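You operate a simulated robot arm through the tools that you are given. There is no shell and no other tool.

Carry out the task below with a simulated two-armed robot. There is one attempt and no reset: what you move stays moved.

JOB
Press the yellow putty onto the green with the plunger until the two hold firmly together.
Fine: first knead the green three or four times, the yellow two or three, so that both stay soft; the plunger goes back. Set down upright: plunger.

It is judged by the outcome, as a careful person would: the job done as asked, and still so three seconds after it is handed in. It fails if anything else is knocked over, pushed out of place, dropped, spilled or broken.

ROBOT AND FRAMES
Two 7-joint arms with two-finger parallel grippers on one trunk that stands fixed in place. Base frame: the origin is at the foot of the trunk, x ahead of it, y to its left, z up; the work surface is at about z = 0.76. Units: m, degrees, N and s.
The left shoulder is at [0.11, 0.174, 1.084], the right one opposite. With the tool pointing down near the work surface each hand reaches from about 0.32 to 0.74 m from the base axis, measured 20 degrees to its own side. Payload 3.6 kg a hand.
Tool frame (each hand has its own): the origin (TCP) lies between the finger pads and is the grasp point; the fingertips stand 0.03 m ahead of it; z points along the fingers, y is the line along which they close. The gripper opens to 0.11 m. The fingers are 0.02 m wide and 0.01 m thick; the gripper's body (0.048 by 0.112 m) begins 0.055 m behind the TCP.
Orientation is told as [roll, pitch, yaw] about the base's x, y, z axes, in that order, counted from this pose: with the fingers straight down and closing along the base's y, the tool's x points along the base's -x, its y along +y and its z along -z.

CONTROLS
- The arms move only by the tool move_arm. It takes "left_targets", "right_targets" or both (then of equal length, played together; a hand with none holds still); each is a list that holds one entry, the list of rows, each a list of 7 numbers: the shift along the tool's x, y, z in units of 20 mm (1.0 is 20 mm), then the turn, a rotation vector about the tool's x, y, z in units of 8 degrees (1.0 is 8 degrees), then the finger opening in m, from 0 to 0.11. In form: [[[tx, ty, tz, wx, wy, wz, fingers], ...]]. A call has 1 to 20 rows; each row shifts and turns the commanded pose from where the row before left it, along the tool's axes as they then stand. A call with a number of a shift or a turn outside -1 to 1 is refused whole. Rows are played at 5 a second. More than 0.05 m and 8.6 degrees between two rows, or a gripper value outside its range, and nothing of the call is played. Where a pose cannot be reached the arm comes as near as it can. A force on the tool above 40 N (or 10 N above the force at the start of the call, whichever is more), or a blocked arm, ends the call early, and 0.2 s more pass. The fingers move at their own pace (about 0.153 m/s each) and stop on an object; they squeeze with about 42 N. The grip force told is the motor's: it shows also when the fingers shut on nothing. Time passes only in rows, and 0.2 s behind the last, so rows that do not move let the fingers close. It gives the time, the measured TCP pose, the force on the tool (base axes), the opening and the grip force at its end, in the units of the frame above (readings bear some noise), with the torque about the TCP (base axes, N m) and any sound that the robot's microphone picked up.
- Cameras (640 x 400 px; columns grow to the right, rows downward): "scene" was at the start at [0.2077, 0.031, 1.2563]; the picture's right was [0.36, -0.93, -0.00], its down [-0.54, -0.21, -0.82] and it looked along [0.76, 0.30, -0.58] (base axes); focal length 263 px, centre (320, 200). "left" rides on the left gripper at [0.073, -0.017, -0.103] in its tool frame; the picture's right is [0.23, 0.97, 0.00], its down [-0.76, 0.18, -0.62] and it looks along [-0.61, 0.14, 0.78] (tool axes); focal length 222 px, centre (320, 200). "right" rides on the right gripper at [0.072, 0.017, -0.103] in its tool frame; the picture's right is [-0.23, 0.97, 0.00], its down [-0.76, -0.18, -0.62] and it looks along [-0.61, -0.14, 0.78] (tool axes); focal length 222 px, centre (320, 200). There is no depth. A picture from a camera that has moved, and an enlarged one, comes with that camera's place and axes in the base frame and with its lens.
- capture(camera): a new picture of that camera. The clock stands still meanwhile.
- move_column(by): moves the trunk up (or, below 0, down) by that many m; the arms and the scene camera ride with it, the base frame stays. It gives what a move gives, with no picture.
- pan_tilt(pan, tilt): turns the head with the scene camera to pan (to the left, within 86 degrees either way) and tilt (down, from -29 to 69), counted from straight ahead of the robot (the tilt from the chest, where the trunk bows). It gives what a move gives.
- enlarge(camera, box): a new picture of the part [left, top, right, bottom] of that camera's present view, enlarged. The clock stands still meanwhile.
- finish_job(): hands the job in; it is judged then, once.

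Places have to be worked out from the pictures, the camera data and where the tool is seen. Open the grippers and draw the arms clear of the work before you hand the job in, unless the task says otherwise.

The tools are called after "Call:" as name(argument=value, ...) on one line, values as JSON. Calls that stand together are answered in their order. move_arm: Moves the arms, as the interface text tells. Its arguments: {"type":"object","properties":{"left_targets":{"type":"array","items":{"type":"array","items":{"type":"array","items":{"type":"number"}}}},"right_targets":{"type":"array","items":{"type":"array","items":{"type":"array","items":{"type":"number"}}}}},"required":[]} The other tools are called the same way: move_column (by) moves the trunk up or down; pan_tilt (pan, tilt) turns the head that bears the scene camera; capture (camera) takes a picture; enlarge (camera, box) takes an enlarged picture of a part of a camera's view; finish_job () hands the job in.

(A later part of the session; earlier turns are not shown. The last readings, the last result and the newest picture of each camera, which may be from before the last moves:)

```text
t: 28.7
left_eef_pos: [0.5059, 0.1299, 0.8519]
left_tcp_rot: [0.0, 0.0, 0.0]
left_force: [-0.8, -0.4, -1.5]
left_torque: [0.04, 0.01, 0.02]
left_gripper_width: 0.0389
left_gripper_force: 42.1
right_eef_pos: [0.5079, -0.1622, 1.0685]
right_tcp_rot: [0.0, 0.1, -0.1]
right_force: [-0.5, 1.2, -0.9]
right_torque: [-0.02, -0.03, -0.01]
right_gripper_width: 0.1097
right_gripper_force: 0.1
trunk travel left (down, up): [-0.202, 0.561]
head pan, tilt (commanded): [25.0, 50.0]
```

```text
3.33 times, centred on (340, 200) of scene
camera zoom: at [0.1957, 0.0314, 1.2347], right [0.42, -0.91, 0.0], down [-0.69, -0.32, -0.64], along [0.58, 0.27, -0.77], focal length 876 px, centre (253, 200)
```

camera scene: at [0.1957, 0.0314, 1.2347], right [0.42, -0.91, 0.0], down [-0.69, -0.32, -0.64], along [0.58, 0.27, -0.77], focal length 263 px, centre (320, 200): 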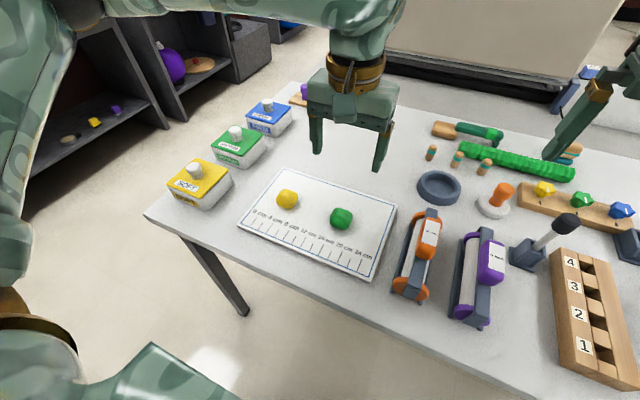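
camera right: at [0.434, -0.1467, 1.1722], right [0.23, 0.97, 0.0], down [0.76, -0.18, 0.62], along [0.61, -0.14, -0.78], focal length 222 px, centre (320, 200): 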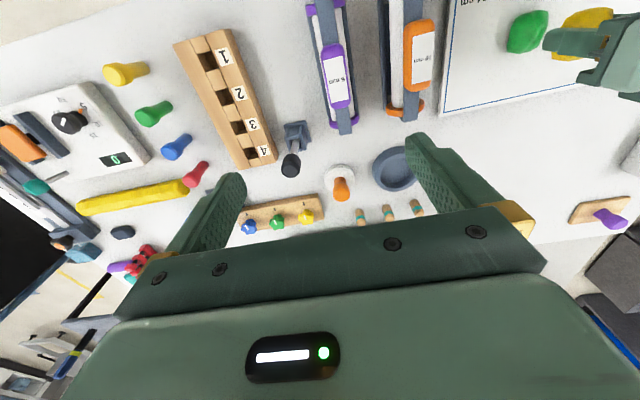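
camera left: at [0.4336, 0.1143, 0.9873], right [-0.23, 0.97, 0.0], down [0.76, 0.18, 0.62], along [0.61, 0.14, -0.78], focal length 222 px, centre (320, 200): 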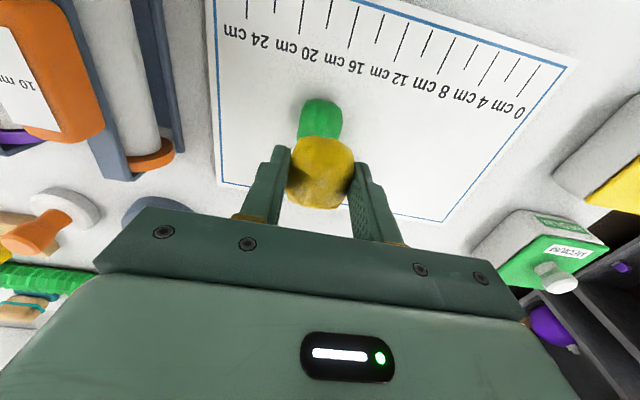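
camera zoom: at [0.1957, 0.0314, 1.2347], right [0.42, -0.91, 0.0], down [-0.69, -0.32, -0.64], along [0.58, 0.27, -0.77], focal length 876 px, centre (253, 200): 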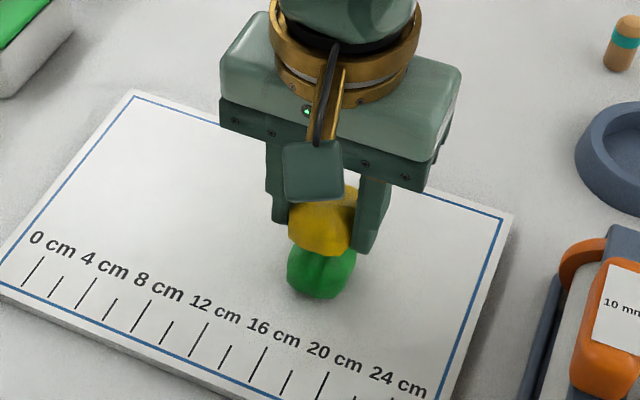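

No clear contact force yet at TCP z=0.852. I continue with 3 mm steps.

Call:
move_arm(left_targets=[[[0, 0, 0.15, 0, 0, 0, 0.03], [0, 0, 0, 0, 0, 0, 0.03]]])

Call:
move_arm(left_targets=[[[0, 0, 0.1, 0, 0, 0, 0.03], [0, 0, 0, 0, 0, 0, 0.03]]])

Call:
move_arm(left_targets=[[[0, 0, 0.1, 0, 0, 0, 0.03], [0, 0, 0, 0, 0, 0, 0.03]]])

```text
t: 29.3
left_eef_pos: [0.506, 0.1294, 0.8482]
left_tcp_rot: [-0.1, 0.0, 0.1]
left_force: [0.5, 0.2, -0.2]
left_torque: [0.01, -0.02, 0.04]
left_gripper_width: 0.0389
left_gripper_force: 42.1
right_eef_pos: [0.5055, -0.1633, 1.0671]
right_tcp_rot: [0.1, 0.1, 0.0]
right_force: [-0.1, 0.7, -0.5]
right_torque: [0.01, 0.03, -0.02]
right_gripper_width: 0.1101
right_gripper_force: 0.0
trunk travel left (down, up): [-0.202, 0.561]
head pan, tilt (commanded): [25.0, 50.0]
```

```text
t: 29.9
left_eef_pos: [0.5068, 0.1314, 0.8473]
left_tcp_rot: [0.0, 0.0, 0.1]
left_force: [0.0, -0.2, -0.5]
left_torque: [0.01, 0.0, 0.02]
left_gripper_width: 0.039
left_gripper_force: 41.7
right_eef_pos: [0.5074, -0.1638, 1.0696]
right_tcp_rot: [0.0, 0.1, 0.0]
right_force: [-0.1, 0.6, -0.5]
right_torque: [0.01, 0.0, -0.01]
right_gripper_width: 0.1099
right_gripper_force: 0.1
trunk travel left (down, up): [-0.202, 0.561]
head pan, tilt (commanded): [25.0, 50.0]
```

```text
t: 30.5
left_eef_pos: [0.5049, 0.1312, 0.8443]
left_tcp_rot: [-0.1, 0.0, 0.1]
left_force: [-0.6, 0.0, -0.6]
left_torque: [0.01, -0.01, 0.04]
left_gripper_width: 0.0392
left_gripper_force: 41.9
right_eef_pos: [0.5076, -0.1635, 1.0679]
right_tcp_rot: [0.0, 0.0, -0.1]
right_force: [-0.2, -0.9, 0.2]
right_torque: [0.0, 0.02, 0.01]
right_gripper_width: 0.1101
right_gripper_force: 0.1
trunk travel left (down, up): [-0.202, 0.561]
head pan, tilt (commanded): [25.0, 50.0]
```

Still no contact at 0.844. I look closely at the gap, then continue with 2 mm steps.

Call:
enlarge(camera="scene", box=[300, 170, 380, 230])

Call:
move_arm(left_targets=[[[0, 0, 0.1, 0, 0, 0, 0.03], [0, 0, 0, 0, 0, 0, 0.03]]])

Call:
move_arm(left_targets=[[[0, 0, 0.1, 0, 0, 0, 0.03], [0, 0, 0, 0, 0, 0, 0.03]]])

```text
6.67 times, centred on (340, 200) of scene
camera zoom: at [0.1957, 0.0314, 1.2347], right [0.42, -0.91, 0.0], down [-0.69, -0.32, -0.64], along [0.58, 0.27, -0.77], focal length 1752 px, centre (187, 200)
```

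zoom: 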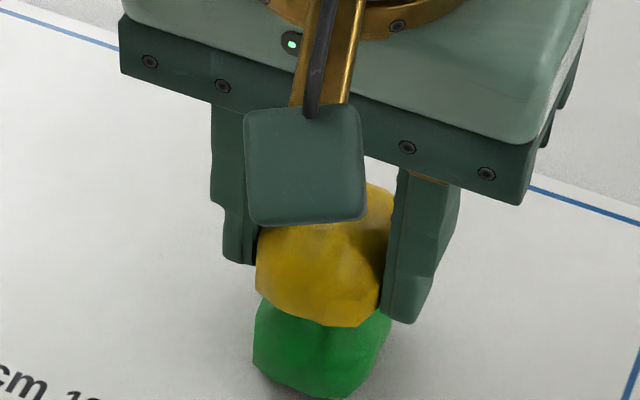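

```text
t: 31.1
left_eef_pos: [0.5058, 0.1301, 0.8414]
left_tcp_rot: [-0.2, 0.0, 0.1]
left_force: [0.1, -0.9, -0.6]
left_torque: [0.01, 0.05, -0.01]
left_gripper_width: 0.0392
left_gripper_force: 42.1
right_eef_pos: [0.5065, -0.1628, 1.0683]
right_tcp_rot: [0.0, 0.1, 0.0]
right_force: [0.0, -0.1, -0.8]
right_torque: [0.01, -0.04, 0.0]
right_gripper_width: 0.1103
right_gripper_force: 0.2
trunk travel left (down, up): [-0.202, 0.561]
head pan, tilt (commanded): [25.0, 50.0]
```

```text
t: 31.7
left_eef_pos: [0.5053, 0.1298, 0.8401]
left_tcp_rot: [-0.1, 0.0, 0.2]
left_force: [0.4, -0.7, -0.6]
left_torque: [0.0, 0.0, -0.03]
left_gripper_width: 0.039
left_gripper_force: 42.2
right_eef_pos: [0.5074, -0.1627, 1.0687]
right_tcp_rot: [0.0, 0.1, 0.0]
right_force: [-0.2, -1.3, -0.4]
right_torque: [-0.01, 0.02, 0.0]
right_gripper_width: 0.1098
right_gripper_force: 0.1
trunk travel left (down, up): [-0.202, 0.561]
head pan, tilt (commanded): [25.0, 50.0]
```

No contact yet at 0.840; continue with small downward steps.

Call:
move_arm(left_targets=[[[0, 0, 0.1, 0, 0, 0, 0.03], [0, 0, 0, 0, 0, 0, 0.03]]])

Call:
move_arm(left_targets=[[[0, 0, 0.1, 0, 0, 0, 0.03], [0, 0, 0, 0, 0, 0, 0.03]]])

Call:
enlarge(camera="scene", box=[300, 170, 380, 230])

```text
t: 32.3
left_eef_pos: [0.5055, 0.1308, 0.8391]
left_tcp_rot: [-0.1, 0.0, 0.1]
left_force: [-0.1, 0.4, -0.4]
left_torque: [-0.01, -0.03, -0.02]
left_gripper_width: 0.0393
left_gripper_force: 42.3
right_eef_pos: [0.5065, -0.1626, 1.068]
right_tcp_rot: [0.0, 0.0, -0.1]
right_force: [0.8, 0.4, -0.1]
right_torque: [0.01, -0.03, 0.01]
right_gripper_width: 0.1101
right_gripper_force: 0.1
trunk travel left (down, up): [-0.202, 0.561]
head pan, tilt (commanded): [25.0, 50.0]
```

```text
t: 32.9
left_eef_pos: [0.5061, 0.1305, 0.8386]
left_tcp_rot: [-0.1, -0.2, 0.2]
left_force: [1.3, 2.1, 12.4]
left_torque: [0.13, 0.0, 0.0]
left_gripper_width: 0.0389
left_gripper_force: 42.0
right_eef_pos: [0.5051, -0.1636, 1.0693]
right_tcp_rot: [-0.1, 0.1, 0.0]
right_force: [0.7, 0.3, 0.9]
right_torque: [0.01, -0.01, -0.02]
right_gripper_width: 0.11
right_gripper_force: 0.0
trunk travel left (down, up): [-0.202, 0.561]
head pan, tilt (commanded): [25.0, 50.0]
```

```text
6.67 times, centred on (340, 200) of scene
camera zoom: at [0.1947, 0.0314, 1.2351], right [0.42, -0.91, 0.0], down [-0.69, -0.32, -0.64], along [0.58, 0.27, -0.77], focal length 1752 px, centre (187, 200)
```

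zoom: 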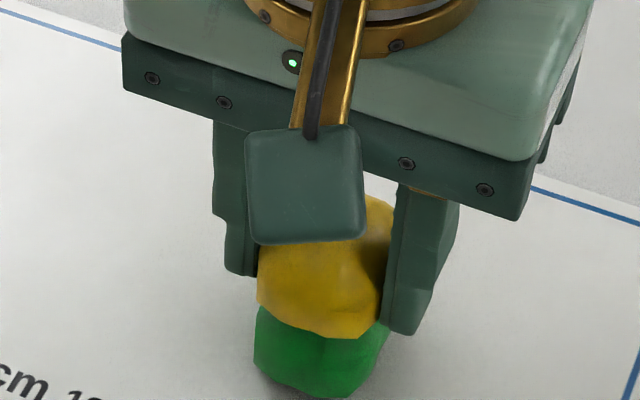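

Contact registered (12 N at z≈0.8385), with yellow centred on green. I release gently and check that it stays put.

Call:
move_arm(left_targets=[[[0, 0, -0.03, 0, 0, 0, 0.03], [0, 0, 0, 0, 0, 0, 0.06], [0, 0, 0, 0, 0, 0, 0.08], [0, 0, 0, 0, 0, 0, 0.08]]])

Call:
capture(camera="left")

Call:
enlarge(camera="scene", box=[300, 170, 380, 230])

```text
t: 33.9
left_eef_pos: [0.5068, 0.1314, 0.8378]
left_tcp_rot: [0.0, 0.0, 0.1]
left_force: [-0.2, 0.7, 0.1]
left_torque: [0.02, -0.01, 0.0]
left_gripper_width: 0.08
left_gripper_force: 0.0
right_eef_pos: [0.508, -0.1624, 1.068]
right_tcp_rot: [-0.1, 0.1, 0.1]
right_force: [-0.4, -0.2, -0.1]
right_torque: [0.01, -0.02, 0.02]
right_gripper_width: 0.11
right_gripper_force: 0.1
trunk travel left (down, up): [-0.202, 0.561]
head pan, tilt (commanded): [25.0, 50.0]
```

```text
taken
camera left: at [0.4316, 0.1132, 0.9397], right [-0.23, 0.97, 0.0], down [0.76, 0.18, 0.62], along [0.61, 0.14, -0.78], focal length 222 px, centre (320, 200)
```

left: 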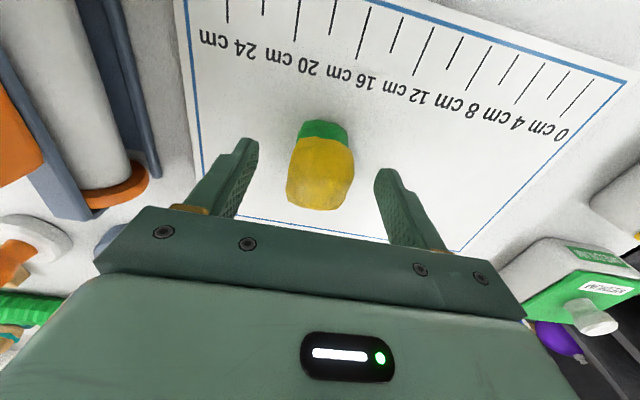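

```text
6.67 times, centred on (340, 200) of scene
camera zoom: at [0.1956, 0.0314, 1.2347], right [0.42, -0.91, 0.0], down [-0.69, -0.32, -0.64], along [0.58, 0.27, -0.77], focal length 1752 px, centre (187, 200)
```

zoom: 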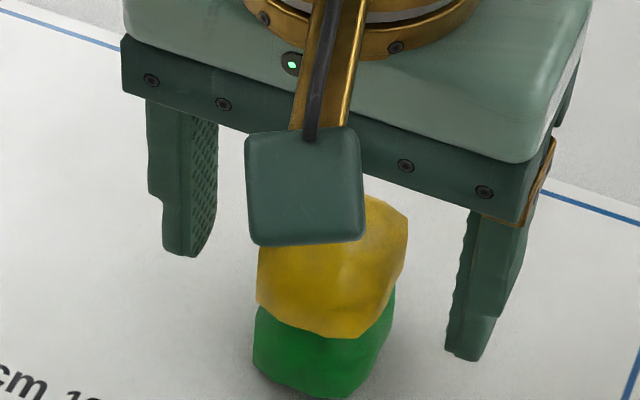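

Yellow rests on green. I lift the left hand straight up, then retract it to its starting corner out of the way.

Call:
move_arm(left_targets=[[[0, 0, -0.5, 0, 0, 0, 0.085], [0, 0, -1, 0, 0, 0, 0.085], [0, 0, -1, 0, 0, 0, 0.085], [0, 0, -1, 0, 0, 0, 0.085], [0, 0, -1, 0, 0, 0, 0.085], [0, 0, -1, 0, 0, 0, 0.085], [0.8, 0.8, -0.6, 0, 0, 0, 0.085], [0.8, 0.8, -0.6, 0, 0, 0, 0.085], [0.8, 0.8, -0.6, 0, 0, 0, 0.085], [0.8, 0.8, -0.6, 0, 0, 0, 0.085], [0.8, 0.8, -0.6, 0, 0, 0, 0.085], [0.8, 0.8, -0.6, 0, 0, 0, 0.085], [0.8, 0.8, -0.6, 0, 0, 0, 0.085], [0.8, 0.8, -0.6, 0, 0, 0, 0.085], [0, 0.8, 0, 0, 0, 0, 0.085], [0, 0, 0, 0, 0, 0, 0.085]]])

Call:
pan_tilt(pan=-5, tilt=42)

Call:
capture(camera="scene")

Call:
capture(camera="right")

```text
t: 37.3
left_eef_pos: [0.3783, 0.2766, 1.0427]
left_tcp_rot: [0.0, 0.1, 0.1]
left_force: [0.5, -0.6, 0.3]
left_torque: [-0.01, -0.01, 0.01]
left_gripper_width: 0.085
left_gripper_force: 0.1
right_eef_pos: [0.5077, -0.1627, 1.068]
right_tcp_rot: [0.1, 0.1, 0.0]
right_force: [-0.3, 0.4, 1.2]
right_torque: [0.04, 0.01, -0.01]
right_gripper_width: 0.11
right_gripper_force: 0.1
trunk travel left (down, up): [-0.202, 0.561]
head pan, tilt (commanded): [25.0, 50.0]
```

```text
t: 38.2
left_eef_pos: [0.3774, 0.2758, 1.0442]
left_tcp_rot: [-0.1, 0.0, 0.1]
left_force: [-0.5, 0.2, -0.5]
left_torque: [-0.02, -0.03, -0.01]
left_gripper_width: 0.0852
left_gripper_force: 0.1
right_eef_pos: [0.5063, -0.1642, 1.0684]
right_tcp_rot: [0.0, 0.1, -0.1]
right_force: [0.6, 1.0, -0.6]
right_torque: [-0.02, -0.02, 0.02]
right_gripper_width: 0.1098
right_gripper_force: 0.1
trunk travel left (down, up): [-0.202, 0.561]
head pan, tilt (commanded): [-5.0, 42.0]
```

```text
taken
camera scene: at [0.209, -0.0082, 1.2459], right [-0.09, -1.0, 0.0], down [-0.67, 0.06, -0.74], along [0.74, -0.06, -0.67], focal length 263 px, centre (320, 200)
```

scene: 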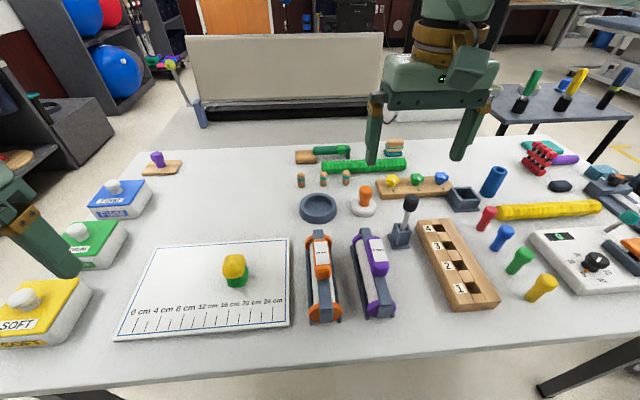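

```text
taken
camera right: at [0.4339, -0.1465, 1.1723], right [0.23, 0.97, 0.0], down [0.76, -0.18, 0.62], along [0.61, -0.14, -0.78], focal length 222 px, centre (320, 200)
```

right: 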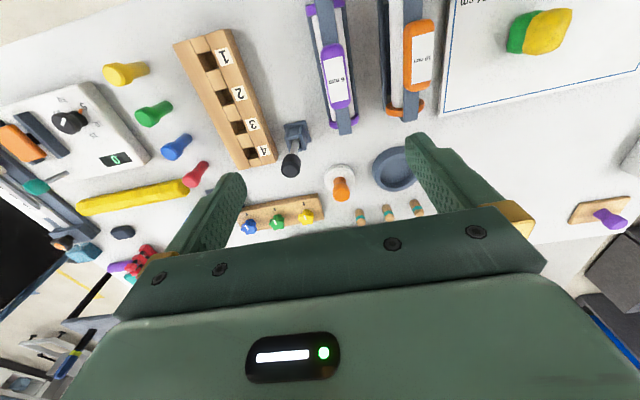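

The stack stands well. From both views I locate the plunger's axis at about [0.692, -0.163], disc top ≈0.777, handle top ≈0.836. I bring the right hand above it with a 0.07 opening.

Call:
move_arm(right_targets=[[[-0.92, 0, 0.2, 0, 0, 0, 0.07], [-0.92, 0, 0.2, 0, 0, 0, 0.07], [-0.92, 0, 0.2, 0, 0, 0, 0.07], [-0.92, 0, 0.2, 0, 0, 0, 0.07], [-0.92, 0, 0.5, 0, 0, 0, 0.07], [-0.92, 0, 0.5, 0, 0, 0, 0.07], [-0.92, 0, 0.8, 0, 0, 0, 0.07], [-0.92, 0, 0.8, 0, 0, 0, 0.07], [-0.92, 0, 0.8, 0, 0, 0, 0.07], [-0.92, 0, 0.8, 0, 0, 0, 0.07], [0, 0, 0.5, 0, 0, 0, 0.07], [0, 0, 0, 0, 0, 0, 0.07], [0, 0, 0, 0, 0, 0, 0.07]]])

Call:
capture(camera="right")

Call:
enlarge(camera="scene", box=[280, 100, 480, 250])

```text
t: 41.0
left_eef_pos: [0.3775, 0.276, 1.0429]
left_tcp_rot: [-0.1, -0.1, 0.0]
left_force: [0.2, -0.6, 0.0]
left_torque: [-0.04, 0.0, -0.01]
left_gripper_width: 0.085
left_gripper_force: 0.0
right_eef_pos: [0.6068, -0.1633, 1.0272]
right_tcp_rot: [0.0, 0.1, 0.0]
right_force: [-0.2, 0.6, -0.6]
right_torque: [-0.03, 0.03, 0.0]
right_gripper_width: 0.0698
right_gripper_force: 0.0
right hand out of reach, approached as far as the arm can: row 6, 7, 8, 9, 10
trunk travel left (down, up): [-0.202, 0.561]
head pan, tilt (commanded): [-5.0, 42.0]
```

```text
taken
camera right: at [0.5346, -0.1464, 1.131], right [0.23, 0.97, 0.0], down [0.76, -0.18, 0.62], along [0.61, -0.14, -0.78], focal length 222 px, centre (320, 200)
```

right: 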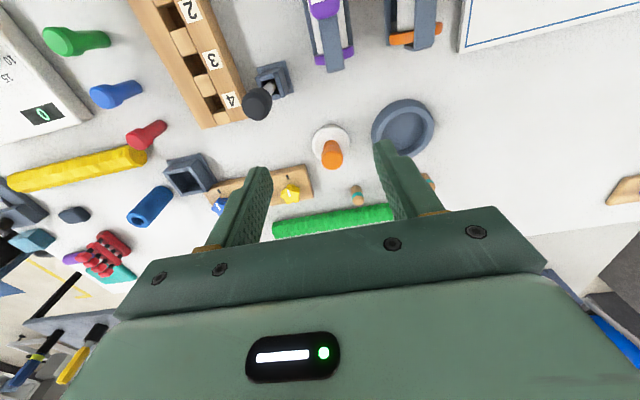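

```text
2.67 times, centred on (380, 175) of scene
camera zoom: at [0.2092, -0.0083, 1.2459], right [-0.09, -1.0, 0.0], down [-0.67, 0.06, -0.74], along [0.74, -0.06, -0.67], focal length 701 px, centre (160, 267)
```

zoom: 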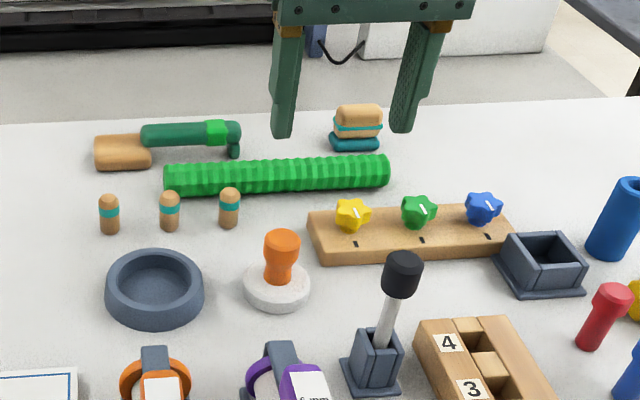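

At this height the plunger is just beyond reach because the wrist is well above the shoulder. Raising the trunk by 0.17 m puts the shoulder at wrist height and extends the reach, so I do that (both hands are in free air).

Call:
move_column(by=0.17)

Call:
capture(camera="scene")

```text
t: 43.0
left_eef_pos: [0.3774, 0.2747, 1.2135]
left_tcp_rot: [-0.1, 0.0, 0.0]
left_force: [-0.5, -0.1, 0.3]
left_torque: [0.0, 0.03, 0.02]
left_gripper_width: 0.0852
left_gripper_force: 0.0
right_eef_pos: [0.5602, -0.162, 1.2708]
right_tcp_rot: [0.0, -8.1, -0.1]
right_force: [-0.1, 0.2, -0.1]
right_torque: [0.01, 0.0, 0.02]
right_gripper_width: 0.0701
right_gripper_force: 0.1
trunk travel left (down, up): [-0.372, 0.391]
head pan, tilt (commanded): [-5.0, 42.0]
```

```text
taken
camera scene: at [0.1361, -0.0082, 1.4201], right [-0.09, -1.0, 0.0], down [-0.67, 0.06, -0.74], along [0.74, -0.06, -0.67], focal length 263 px, centre (320, 200)
```

scene: 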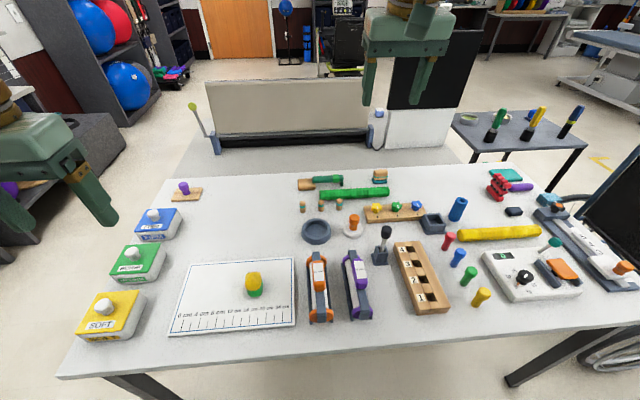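

Raising the trunk also shifted it backward (camera x went 0.209→0.136), so it doesn't help reach. I lower the trunk back to its original height; instead I'll tilt the right hand ~15° forward so the wrist stays closer to the body.

Call:
move_column(by=-0.17)

Call:
move_arm(right_targets=[[[0, 0, 0, 0, 0, 0, 0.07], [0, 0, 0, 0, 0, 0, 0.07]]])

```text
t: 44.9
left_eef_pos: [0.3768, 0.2751, 1.0434]
left_tcp_rot: [-0.1, -0.1, 0.0]
left_force: [0.5, -0.3, -0.2]
left_torque: [0.01, -0.01, -0.03]
left_gripper_width: 0.0849
left_gripper_force: 0.1
right_eef_pos: [0.5597, -0.1633, 1.1023]
right_tcp_rot: [0.0, -8.2, 0.0]
right_force: [-0.3, -0.5, -0.3]
right_torque: [-0.01, -0.03, -0.02]
right_gripper_width: 0.0703
right_gripper_force: 0.0
trunk travel left (down, up): [-0.202, 0.561]
head pan, tilt (commanded): [-5.0, 42.0]
```

```text
t: 45.5
left_eef_pos: [0.3776, 0.2737, 1.043]
left_tcp_rot: [-0.2, 0.0, 0.1]
left_force: [-0.6, -0.1, -0.4]
left_torque: [-0.02, 0.0, -0.02]
left_gripper_width: 0.0847
left_gripper_force: 0.1
right_eef_pos: [0.5602, -0.1617, 1.1016]
right_tcp_rot: [0.0, -8.1, 0.0]
right_force: [0.8, 0.4, 0.5]
right_torque: [-0.03, -0.01, 0.0]
right_gripper_width: 0.0701
right_gripper_force: 0.1
trunk travel left (down, up): [-0.202, 0.561]
head pan, tilt (commanded): [-5.0, 42.0]
```

The trunk is back and the right hand is at [0.560, -0.162, 1.102], pitch -8°. I tilt to -15° and move to about 0.1 m above the plunger's handle.

Call:
move_arm(right_targets=[[[0, 0, 0, 0, -0.43, 0, 0.07], [0, 0, 0, 0, -0.43, 0, 0.07], [-0.335, 0, 0.875, 0, 0, 0, 0.07], [-0.335, 0, 0.875, 0, 0, 0, 0.07], [-0.335, 0, 0.875, 0, 0, 0, 0.07], [-0.335, 0, 0.875, 0, 0, 0, 0.07], [-0.335, 0, 0.875, 0, 0, 0, 0.07], [-0.335, 0, 0.875, 0, 0, 0, 0.07], [-0.335, 0, 0.875, 0, 0, 0, 0.07], [-0.335, 0, 0.875, 0, 0, 0, 0.07], [-0.335, 0, 0.875, 0, 0, 0, 0.07], [-0.335, 0, 0.875, 0, 0, 0, 0.07], [0, 0, 0, 0, 0, 0, 0.07]]])

Call:
capture(camera="right")

Call:
enlarge(camera="scene", box=[280, 100, 480, 250])

```text
t: 48.3
left_eef_pos: [0.3771, 0.2755, 1.0434]
left_tcp_rot: [-0.2, 0.0, 0.2]
left_force: [0.6, -0.2, -0.7]
left_torque: [0.01, 0.01, 0.01]
left_gripper_width: 0.085
left_gripper_force: 0.1
right_eef_pos: [0.6688, -0.1612, 0.95]
right_tcp_rot: [0.0, -15.1, -0.1]
right_force: [0.4, 0.0, -0.4]
right_torque: [-0.02, -0.01, 0.02]
right_gripper_width: 0.0702
right_gripper_force: 0.0
trunk travel left (down, up): [-0.202, 0.561]
head pan, tilt (commanded): [-5.0, 42.0]
```

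```text
taken
camera right: at [0.5725, -0.145, 1.0312], right [0.22, 0.97, 0.06], down [0.57, -0.18, 0.8], along [0.79, -0.14, -0.6], focal length 222 px, centre (320, 200)
```

right: 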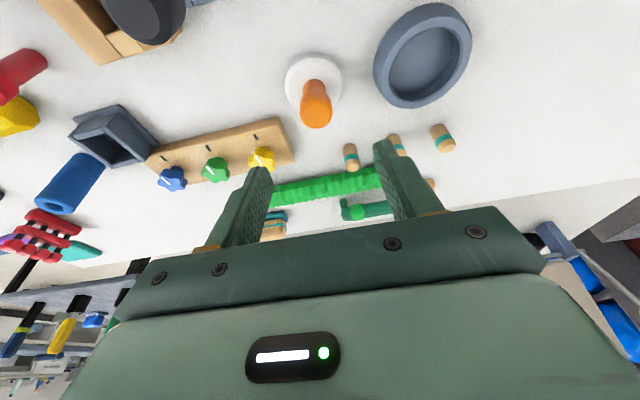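

```text
2.67 times, centred on (380, 175) of scene
camera zoom: at [0.2088, -0.0083, 1.246], right [-0.09, -1.0, 0.0], down [-0.67, 0.06, -0.74], along [0.74, -0.06, -0.67], focal length 701 px, centre (160, 267)
```

zoom: 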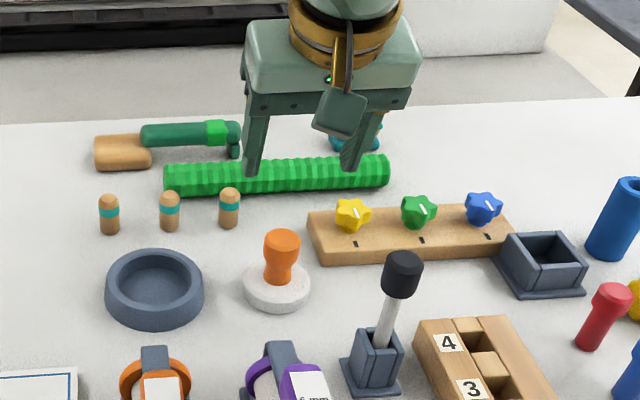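

The new view gives the plunger axis at ≈[0.692, -0.163], handle top ≈0.836. I approach to z≈0.872 right above the handle and check alignment.

Call:
move_arm(right_targets=[[[-0.02, -0.02, 0.8, 0, 0, 0, 0.07], [-0.02, -0.02, 0.8, 0, 0, 0, 0.07], [-0.02, 0, 0.8, 0, 0, 0, 0.07], [-0.02, 0, 0.8, 0, 0, 0, 0.07], [-0.02, 0, 0.8, 0, 0, 0, 0.07], [0, 0, 0, 0, 0, 0, 0.07]]])

Call:
capture(camera="right")

Call:
enlarge(camera="scene", box=[300, 130, 440, 235])

```text
t: 49.7
left_eef_pos: [0.377, 0.2745, 1.0432]
left_tcp_rot: [0.0, 0.0, 0.0]
left_force: [0.8, 0.3, -0.5]
left_torque: [-0.01, 0.03, -0.02]
left_gripper_width: 0.0846
left_gripper_force: 0.2
right_eef_pos: [0.6928, -0.1635, 0.8727]
right_tcp_rot: [0.0, -15.0, 0.1]
right_force: [-0.1, 0.8, -0.7]
right_torque: [0.01, 0.04, 0.01]
right_gripper_width: 0.07
right_gripper_force: 0.1
trunk travel left (down, up): [-0.202, 0.561]
head pan, tilt (commanded): [-5.0, 42.0]
```

```text
taken
camera right: at [0.5955, -0.1468, 0.9543], right [0.22, 0.97, 0.06], down [0.57, -0.18, 0.8], along [0.79, -0.14, -0.6], focal length 222 px, centre (320, 200)
```

right: 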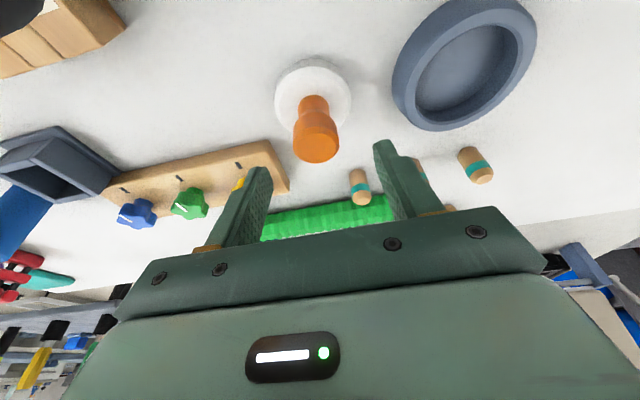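

```text
3.81 times, centred on (370, 182) of scene
camera zoom: at [0.2089, -0.0083, 1.246], right [-0.09, -1.0, 0.0], down [-0.67, 0.06, -0.74], along [0.74, -0.06, -0.67], focal length 1001 px, centre (130, 267)
```

zoom: 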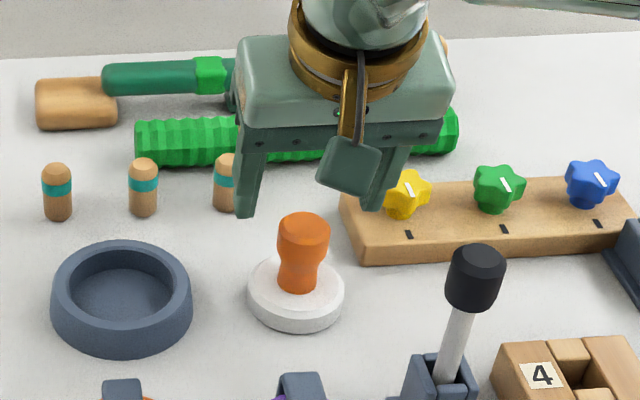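

Handle axis reads [0.693, -0.163], and the hand is right over it. I descend vertically ~53 mm to TCP z≈0.82 with fingers straddling the handle.

Call:
move_arm(right_targets=[[[0.172, 0, 0.64, 0, 0, 0, 0.07], [0.172, 0, 0.64, 0, 0, 0, 0.07], [0.172, 0, 0.64, 0, 0, 0, 0.07], [0.172, 0, 0.64, 0, 0, 0, 0.07], [0, 0, 0, 0, 0, 0, 0.07]]])

Call:
capture(camera="right")

Call:
enlarge(camera="scene", box=[300, 130, 440, 235])

```text
t: 50.9
left_eef_pos: [0.377, 0.2753, 1.0433]
left_tcp_rot: [-0.1, 0.0, 0.1]
left_force: [-0.3, -0.1, -0.6]
left_torque: [0.01, 0.0, 0.02]
left_gripper_width: 0.085
left_gripper_force: 0.1
right_eef_pos: [0.693, -0.1627, 0.8207]
right_tcp_rot: [0.0, -15.0, 0.0]
right_force: [-0.5, -0.7, 0.5]
right_torque: [0.0, 0.01, 0.0]
right_gripper_width: 0.0702
right_gripper_force: 0.0
trunk travel left (down, up): [-0.202, 0.561]
head pan, tilt (commanded): [-5.0, 42.0]
```

```text
taken
camera right: at [0.5954, -0.1464, 0.9021], right [0.22, 0.97, 0.06], down [0.57, -0.18, 0.8], along [0.79, -0.14, -0.6], focal length 222 px, centre (320, 200)
```

right: 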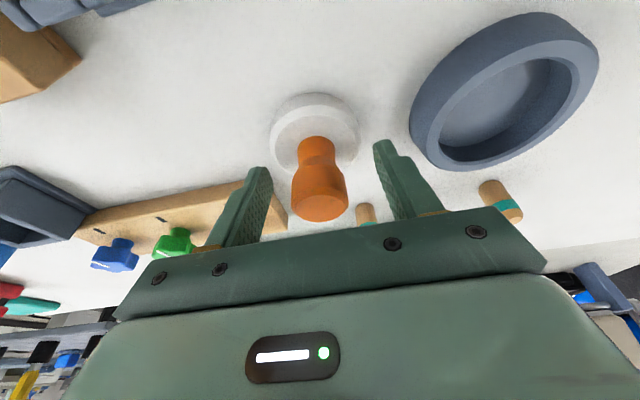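

```text
3.81 times, centred on (370, 182) of scene
camera zoom: at [0.209, -0.0083, 1.246], right [-0.09, -1.0, 0.0], down [-0.67, 0.06, -0.74], along [0.74, -0.06, -0.67], focal length 1001 px, centre (130, 267)
```

zoom: 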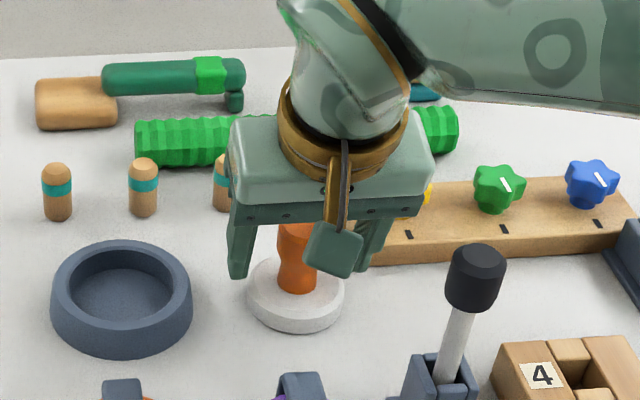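

The fingers straddle the handle with the bulge at the pads' height. I close the gripper on it.

Call:
move_arm(right_targets=[[[0, 0, 0, 0, 0, 0, 0.02], [0, 0, 0, 0, 0, 0, 0.02], [0, 0, 0, 0, 0, 0, 0.02], [0, 0, 0, 0, 0, 0, 0.02]]])

Call:
capture(camera="right")

Call:
enlarge(camera="scene", box=[300, 130, 440, 235])

```text
t: 51.9
left_eef_pos: [0.3759, 0.275, 1.0424]
left_tcp_rot: [-0.1, 0.0, 0.2]
left_force: [0.2, 0.1, 0.1]
left_torque: [-0.01, 0.0, -0.01]
left_gripper_width: 0.085
left_gripper_force: 0.0
right_eef_pos: [0.6923, -0.1627, 0.8211]
right_tcp_rot: [0.0, -15.0, 0.0]
right_force: [-0.2, -0.2, 1.2]
right_torque: [-0.09, 0.06, -0.01]
right_gripper_width: 0.0305
right_gripper_force: 41.6
trunk travel left (down, up): [-0.202, 0.561]
head pan, tilt (commanded): [-5.0, 42.0]
```

```text
taken
camera right: at [0.5954, -0.1465, 0.9023], right [0.22, 0.97, 0.06], down [0.57, -0.18, 0.8], along [0.79, -0.14, -0.6], focal length 222 px, centre (320, 200)
```

right: 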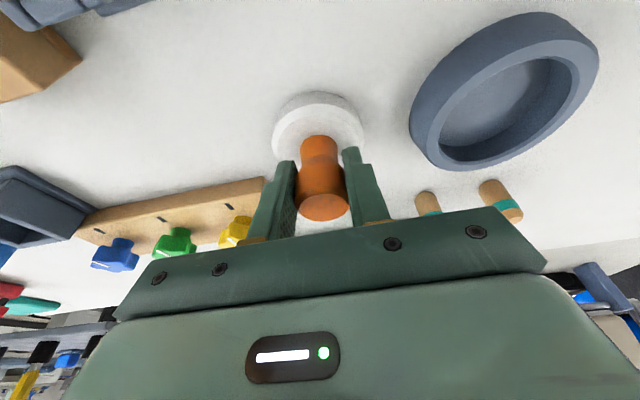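

```text
3.81 times, centred on (370, 182) of scene
camera zoom: at [0.2091, -0.0083, 1.246], right [-0.09, -1.0, 0.0], down [-0.67, 0.06, -0.74], along [0.74, -0.06, -0.67], focal length 1001 px, centre (130, 267)
```

zoom: 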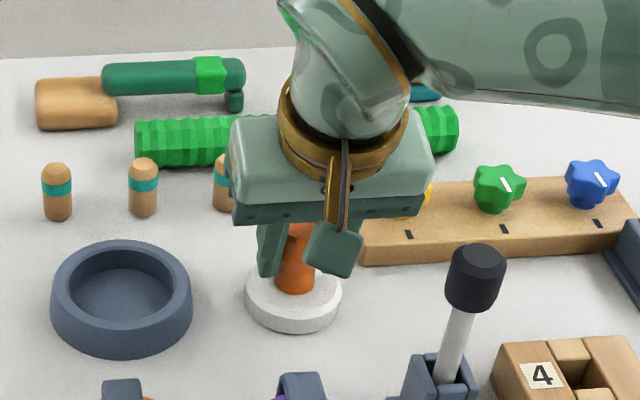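

Grip is firm (30.5 mm, 42 N). I lift 20 mm first and check that the plunger hangs straight.

Call:
move_arm(right_targets=[[[-0.13, 0, -0.483, 0, 0, 0, 0.02], [-0.13, 0, -0.483, 0, 0, 0, 0.02], [0, 0, 0, 0, 0, 0, 0.02]]])

Call:
capture(camera="right")

Call:
enlarge(camera="scene", box=[300, 130, 440, 235])

```text
t: 52.7
left_eef_pos: [0.3774, 0.2742, 1.0429]
left_tcp_rot: [-0.1, 0.0, 0.1]
left_force: [0.1, -0.4, 0.1]
left_torque: [-0.01, -0.01, 0.02]
left_gripper_width: 0.0851
left_gripper_force: 0.1
right_eef_pos: [0.6931, -0.1658, 0.8409]
right_tcp_rot: [0.0, -15.0, 0.0]
right_force: [0.0, -0.9, -1.4]
right_torque: [-0.02, 0.02, -0.02]
right_gripper_width: 0.0303
right_gripper_force: 42.5
trunk travel left (down, up): [-0.202, 0.561]
head pan, tilt (commanded): [-5.0, 42.0]
```

```text
taken
camera right: at [0.5956, -0.1472, 0.9221], right [0.22, 0.97, 0.06], down [0.57, -0.18, 0.8], along [0.79, -0.14, -0.6], focal length 222 px, centre (320, 200)
```

right: 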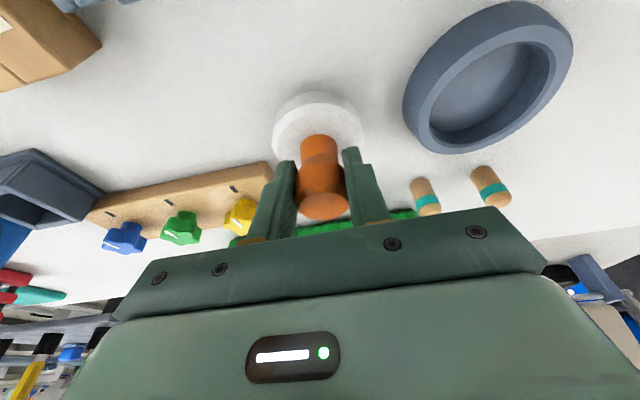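

```text
3.81 times, centred on (370, 182) of scene
camera zoom: at [0.2093, -0.0083, 1.2459], right [-0.09, -1.0, 0.0], down [-0.67, 0.06, -0.74], along [0.74, -0.06, -0.67], focal length 1001 px, centre (130, 267)
```

zoom: 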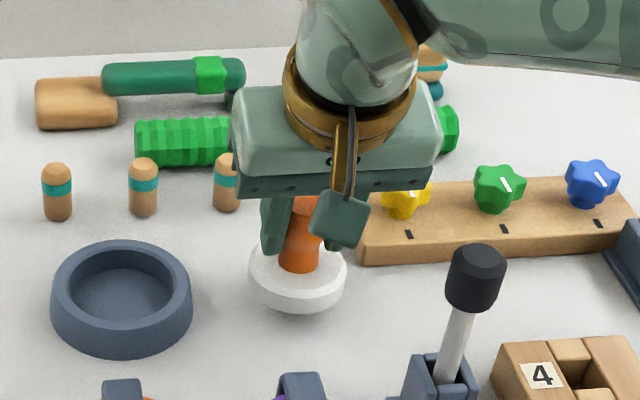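

The plunger hangs unchanged in the grip. I lift it a further ~85 mm while moving the left arm further out to the left to make room.

Call:
move_arm(right_targets=[[[-0.183, 0, -0.684, 0, 0, 0, 0.02], [-0.183, 0, -0.684, 0, 0, 0, 0.02], [-0.183, 0, -0.684, 0, 0, 0, 0.02], [-0.183, 0, -0.684, 0, 0, 0, 0.02], [-0.183, 0, -0.684, 0, 0, 0, 0.02], [-0.183, 0, -0.684, 0, 0, 0, 0.02], [0, 0, 0, 0, 0, 0, 0.02], [0, 0, 0, 0, 0, 0, 0.02], [0, 0, 0, 0, 0, 0, 0.02]]], left_targets=[[[0, 0.9, -0.2, 0, 0, 0, 0.085], [0, 0.9, -0.2, 0, 0, 0, 0.085], [0, 0.9, -0.2, 0, 0, 0, 0.085], [0, 0.9, -0.2, 0, 0, 0, 0.085], [0, 0.9, -0.2, 0, 0, 0, 0.085], [0, 0.9, 0, 0, 0, 0, 0.085], [0, 0.9, 0, 0, 0, 0, 0.085], [0, 0.9, 0, 0, 0, 0, 0.085], [0, 0, 0, 0, 0, 0, 0.085]]])

Call:
capture(camera="scene")

Call:
capture(camera="right")

```text
t: 54.7
left_eef_pos: [0.3901, 0.4153, 1.0512]
left_tcp_rot: [0.0, -0.1, 0.1]
left_force: [-0.7, 0.3, 0.6]
left_torque: [-0.01, 0.01, 0.01]
left_gripper_width: 0.085
left_gripper_force: 0.1
left hand out of reach, approached as far as the arm can: row 5, 6, 7, 8
right_eef_pos: [0.6936, -0.1645, 0.9255]
right_tcp_rot: [0.0, -15.0, -0.1]
right_force: [-0.4, -0.2, -0.4]
right_torque: [-0.03, -0.03, 0.02]
right_gripper_width: 0.0307
right_gripper_force: 41.7
trunk travel left (down, up): [-0.202, 0.561]
head pan, tilt (commanded): [-5.0, 42.0]
```

```text
taken
camera scene: at [0.2093, -0.0084, 1.2459], right [-0.09, -1.0, 0.0], down [-0.67, 0.06, -0.74], along [0.74, -0.06, -0.67], focal length 263 px, centre (320, 200)
```

scene: 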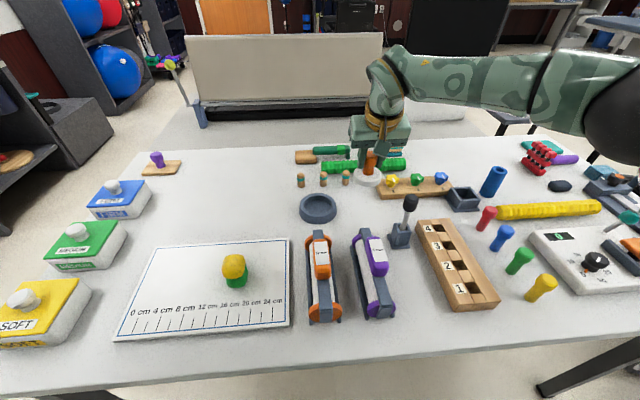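

```text
taken
camera right: at [0.5955, -0.1468, 1.0067], right [0.22, 0.97, 0.06], down [0.57, -0.18, 0.8], along [0.79, -0.14, -0.6], focal length 222 px, centre (320, 200)
```

right: 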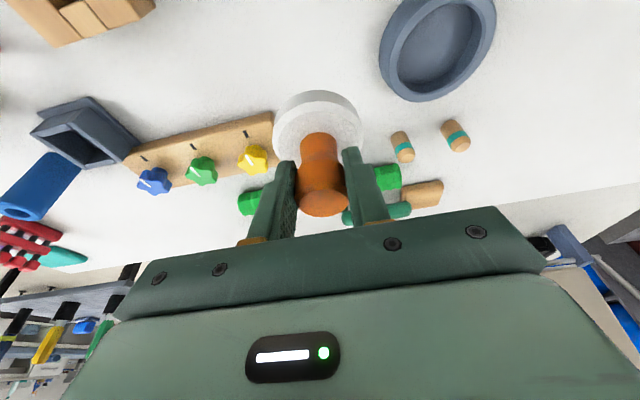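

Both arms are clear. I enlarge the stack to fix its exact centre before bringing the plunger over.

Call:
enlarge(camera="scene", box=[194, 235, 274, 295])

```text
6.67 times, centred on (234, 265) of scene
camera zoom: at [0.2093, -0.0084, 1.2459], right [-0.09, -1.0, 0.0], down [-0.67, 0.06, -0.74], along [0.74, -0.06, -0.67], focal length 1752 px, centre (893, -233)
```

zoom: 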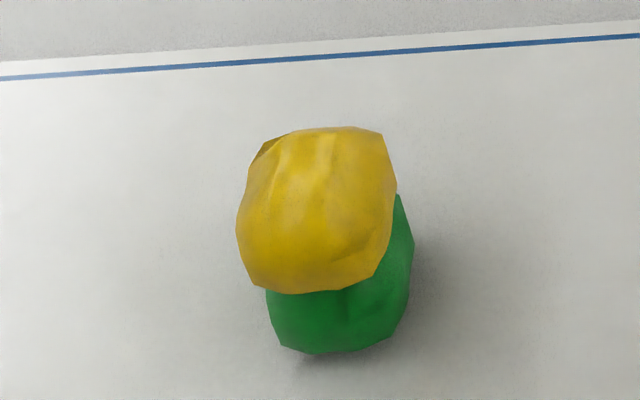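

Yellow's centre is ≈[0.507, 0.131]. I carry the plunger over it at a height of ≈0.89 for the disc bottom (stack top ≈0.838).

Call:
move_arm(right_targets=[[[0.3, 0.3, -0.8, 0, 0, 0, 0.02], [0.3, 0.6, -0.8, 0, 0, 0, 0.02], [0.5, 0.87, -0.5, 0, 0, 0, 0.02], [0.5, 0.87, -0.3, 0, 0, 0, 0.02], [0.5, 0.87, -0.2, 0, 0, 0, 0.02], [0.5, 0.87, -0.15, 0, 0, 0, 0.02], [0.5, 0.87, -0.15, 0, 0, 0, 0.02], [0.5, 0.87, -0.12, 0, 0, 0, 0.02], [0.5, 0.87, -0.12, 0, 0, 0, 0.02], [0.5, 0.87, -0.12, 0, 0, 0, 0.02], [0.5, 0.87, -0.1, 0, 0, 0, 0.02], [0.5, 0.87, -0.1, 0, 0, 0, 0.02], [0.5, 0.87, -0.1, 0, 0, 0, 0.02], [0.5, 0.87, -0.1, 0, 0, 0, 0.02], [0.5, 0.87, -0.1, 0, 0, 0, 0.02], [0.5, 0.87, -0.05, 0, 0, 0, 0.02], [0.5, 0.87, -0.05, 0, 0, 0, 0.02], [0.5, 0.8, 0, 0, 0, 0, 0.02], [0, 0, 0, 0, 0, 0, 0.02], [0, 0, 0, 0, 0, 0, 0.02]]])

Call:
capture(camera="scene")

Call:
capture(camera="right")

```text
t: 58.9
left_eef_pos: [0.3898, 0.4152, 1.0513]
left_tcp_rot: [0.0, -0.1, 0.2]
left_force: [-0.2, 0.0, 0.2]
left_torque: [0.02, 0.02, 0.0]
left_gripper_width: 0.085
left_gripper_force: 0.2
right_eef_pos: [0.5064, 0.1335, 0.9558]
right_tcp_rot: [-0.1, -15.1, 0.0]
right_force: [0.3, -0.6, -1.2]
right_torque: [0.01, 0.02, -0.01]
right_gripper_width: 0.0304
right_gripper_force: 42.8
trunk travel left (down, up): [-0.202, 0.561]
head pan, tilt (commanded): [-5.0, 42.0]
```

```text
taken
camera scene: at [0.2091, -0.0079, 1.246], right [-0.09, -1.0, 0.0], down [-0.67, 0.06, -0.74], along [0.74, -0.07, -0.67], focal length 263 px, centre (320, 200)
```

scene: 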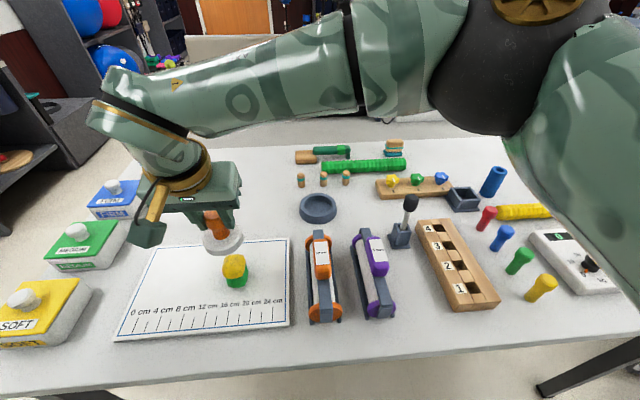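

```text
taken
camera right: at [0.4091, 0.1493, 1.0363], right [0.22, 0.97, 0.06], down [0.57, -0.18, 0.8], along [0.79, -0.14, -0.6], focal length 222 px, centre (320, 200)
```

right: 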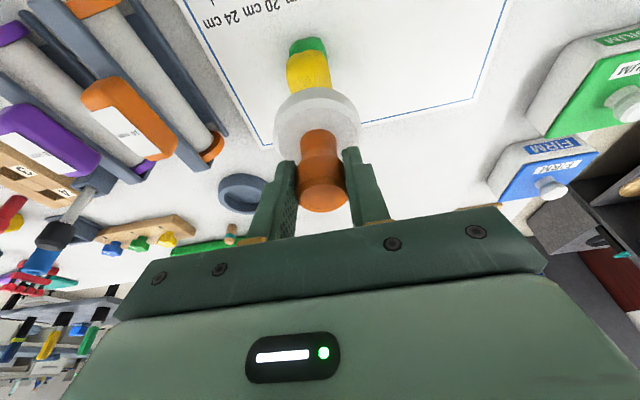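

Plunger is above the stack. I enlarge to compare disc centre and stack centre.

Call:
enlarge(camera="scene", box=[174, 195, 294, 295])

Call:
enlarge(camera="right", box=[240, 20, 400, 220])

```text
4.00 times, centred on (234, 245) of scene
camera zoom: at [0.2091, -0.0079, 1.246], right [-0.09, -1.0, 0.0], down [-0.67, 0.06, -0.74], along [0.74, -0.07, -0.67], focal length 1051 px, centre (664, 20)
```

zoom: 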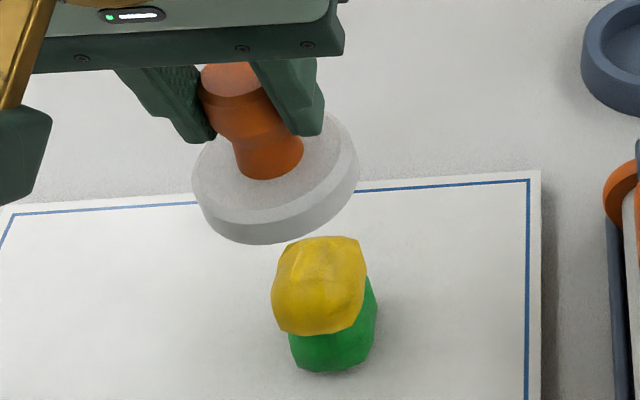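

```text
2.00 times, centred on (320, 120) of right
camera zoom: at [0.4091, 0.1493, 1.0363], right [0.22, 0.97, 0.06], down [0.57, -0.18, 0.8], along [0.79, -0.14, -0.6], focal length 444 px, centre (320, 360)
```

zoom: 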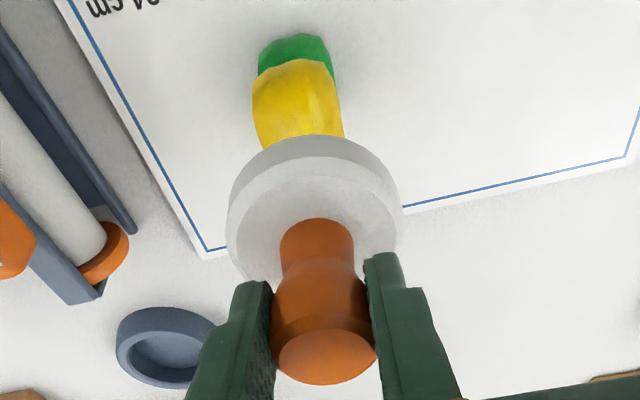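

Disc and yellow centres agree within ~3 mm. I correct by a few mm and lower 45 mm, staying just above the yellow.

Call:
move_arm(right_targets=[[[0.147, -0.035, 0.737, 0, 0, 0, 0.02], [0.147, -0.035, 0.737, 0, 0, 0, 0.02], [0.147, -0.035, 0.737, 0, 0, 0, 0.02], [0, 0, 0, 0, 0, 0, 0.02]]])

Call:
enlarge(camera="scene", box=[174, 195, 294, 295])

Call:
enlarge(camera="right", box=[240, 20, 400, 220])

```text
t: 59.9
left_eef_pos: [0.3893, 0.4147, 1.0512]
left_tcp_rot: [-0.1, -0.1, 0.1]
left_force: [-0.8, -0.6, -0.5]
left_torque: [0.01, 0.0, 0.0]
left_gripper_width: 0.0849
left_gripper_force: 0.1
right_eef_pos: [0.5106, 0.1298, 0.9105]
right_tcp_rot: [0.0, -15.0, 0.0]
right_force: [-0.3, -0.3, -0.6]
right_torque: [0.01, 0.01, 0.01]
right_gripper_width: 0.0304
right_gripper_force: 42.4
trunk travel left (down, up): [-0.202, 0.561]
head pan, tilt (commanded): [-5.0, 42.0]
```

```text
4.00 times, centred on (234, 245) of scene
camera zoom: at [0.209, -0.008, 1.246], right [-0.09, -1.0, 0.0], down [-0.67, 0.06, -0.74], along [0.74, -0.07, -0.67], focal length 1051 px, centre (664, 20)
```

zoom: 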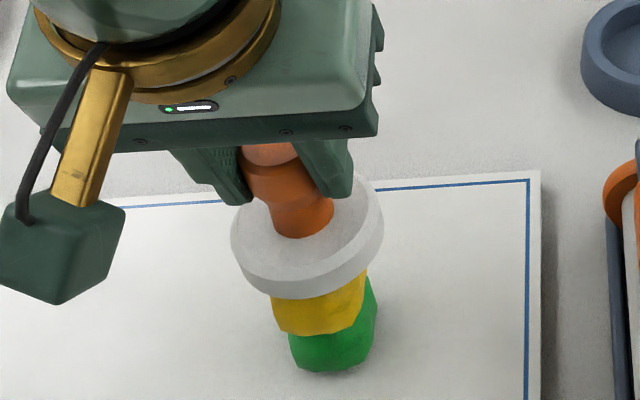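

```text
2.00 times, centred on (320, 120) of right
camera zoom: at [0.4128, 0.1466, 0.9916], right [0.22, 0.97, 0.06], down [0.57, -0.18, 0.8], along [0.79, -0.14, -0.6], focal length 444 px, centre (320, 360)
```

zoom: 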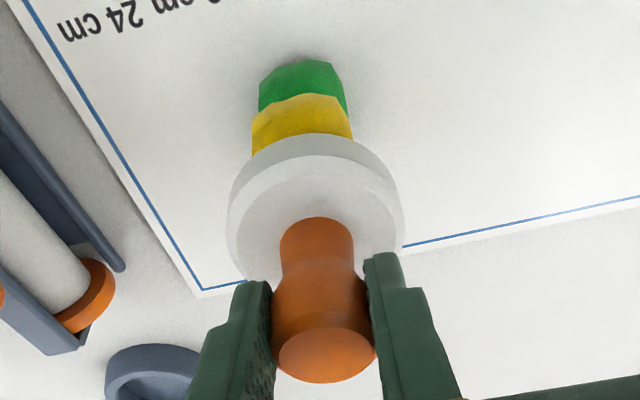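

Alignment is good. I now lower in small steps watching force to find contact with the yellow's top.

Call:
move_arm(right_targets=[[[0.0518, 0, 0.193, 0, 0, 0, 0.02], [0, 0, 0, 0, 0, 0, 0.02]]])

Call:
move_arm(right_targets=[[[0.0388, 0, 0.145, 0, 0, 0, 0.02], [0, 0, 0, 0, 0, 0, 0.02]]])

Call:
move_arm(right_targets=[[[0.0388, 0, 0.145, 0, 0, 0, 0.02], [0, 0, 0, 0, 0, 0, 0.02]]])

```text
t: 60.5
left_eef_pos: [0.3879, 0.4148, 1.0506]
left_tcp_rot: [-0.1, -0.1, 0.1]
left_force: [-0.2, -0.7, 0.2]
left_torque: [0.03, 0.02, -0.03]
left_gripper_width: 0.085
left_gripper_force: 0.0
right_eef_pos: [0.51, 0.1307, 0.9077]
right_tcp_rot: [0.1, -15.1, -0.1]
right_force: [0.2, -0.4, 6.0]
right_torque: [-0.1, -0.04, -0.01]
right_gripper_width: 0.0305
right_gripper_force: 41.7
trunk travel left (down, up): [-0.202, 0.561]
head pan, tilt (commanded): [-5.0, 42.0]
```

```text
t: 61.1
left_eef_pos: [0.3885, 0.4155, 1.0507]
left_tcp_rot: [-0.1, -0.1, 0.0]
left_force: [0.0, 0.5, -0.3]
left_torque: [0.01, 0.04, 0.03]
left_gripper_width: 0.0851
left_gripper_force: 0.1
right_eef_pos: [0.5098, 0.1291, 0.9038]
right_tcp_rot: [0.0, -15.0, 0.0]
right_force: [0.8, 0.3, 7.4]
right_torque: [0.16, -0.06, 0.0]
right_gripper_width: 0.0305
right_gripper_force: 41.9
trunk travel left (down, up): [-0.202, 0.561]
head pan, tilt (commanded): [-5.0, 42.0]
```

```text
t: 61.7
left_eef_pos: [0.3889, 0.4152, 1.0518]
left_tcp_rot: [0.0, -0.2, 0.2]
left_force: [-0.8, -0.2, 0.6]
left_torque: [-0.04, 0.03, 0.01]
left_gripper_width: 0.0851
left_gripper_force: 0.1
right_eef_pos: [0.5096, 0.13, 0.9025]
right_tcp_rot: [0.0, -15.0, 0.1]
right_force: [-0.2, -0.8, 5.4]
right_torque: [-0.02, -0.1, -0.01]
right_gripper_width: 0.0304
right_gripper_force: 41.9
trunk travel left (down, up): [-0.202, 0.561]
head pan, tilt (commanded): [-5.0, 42.0]
```

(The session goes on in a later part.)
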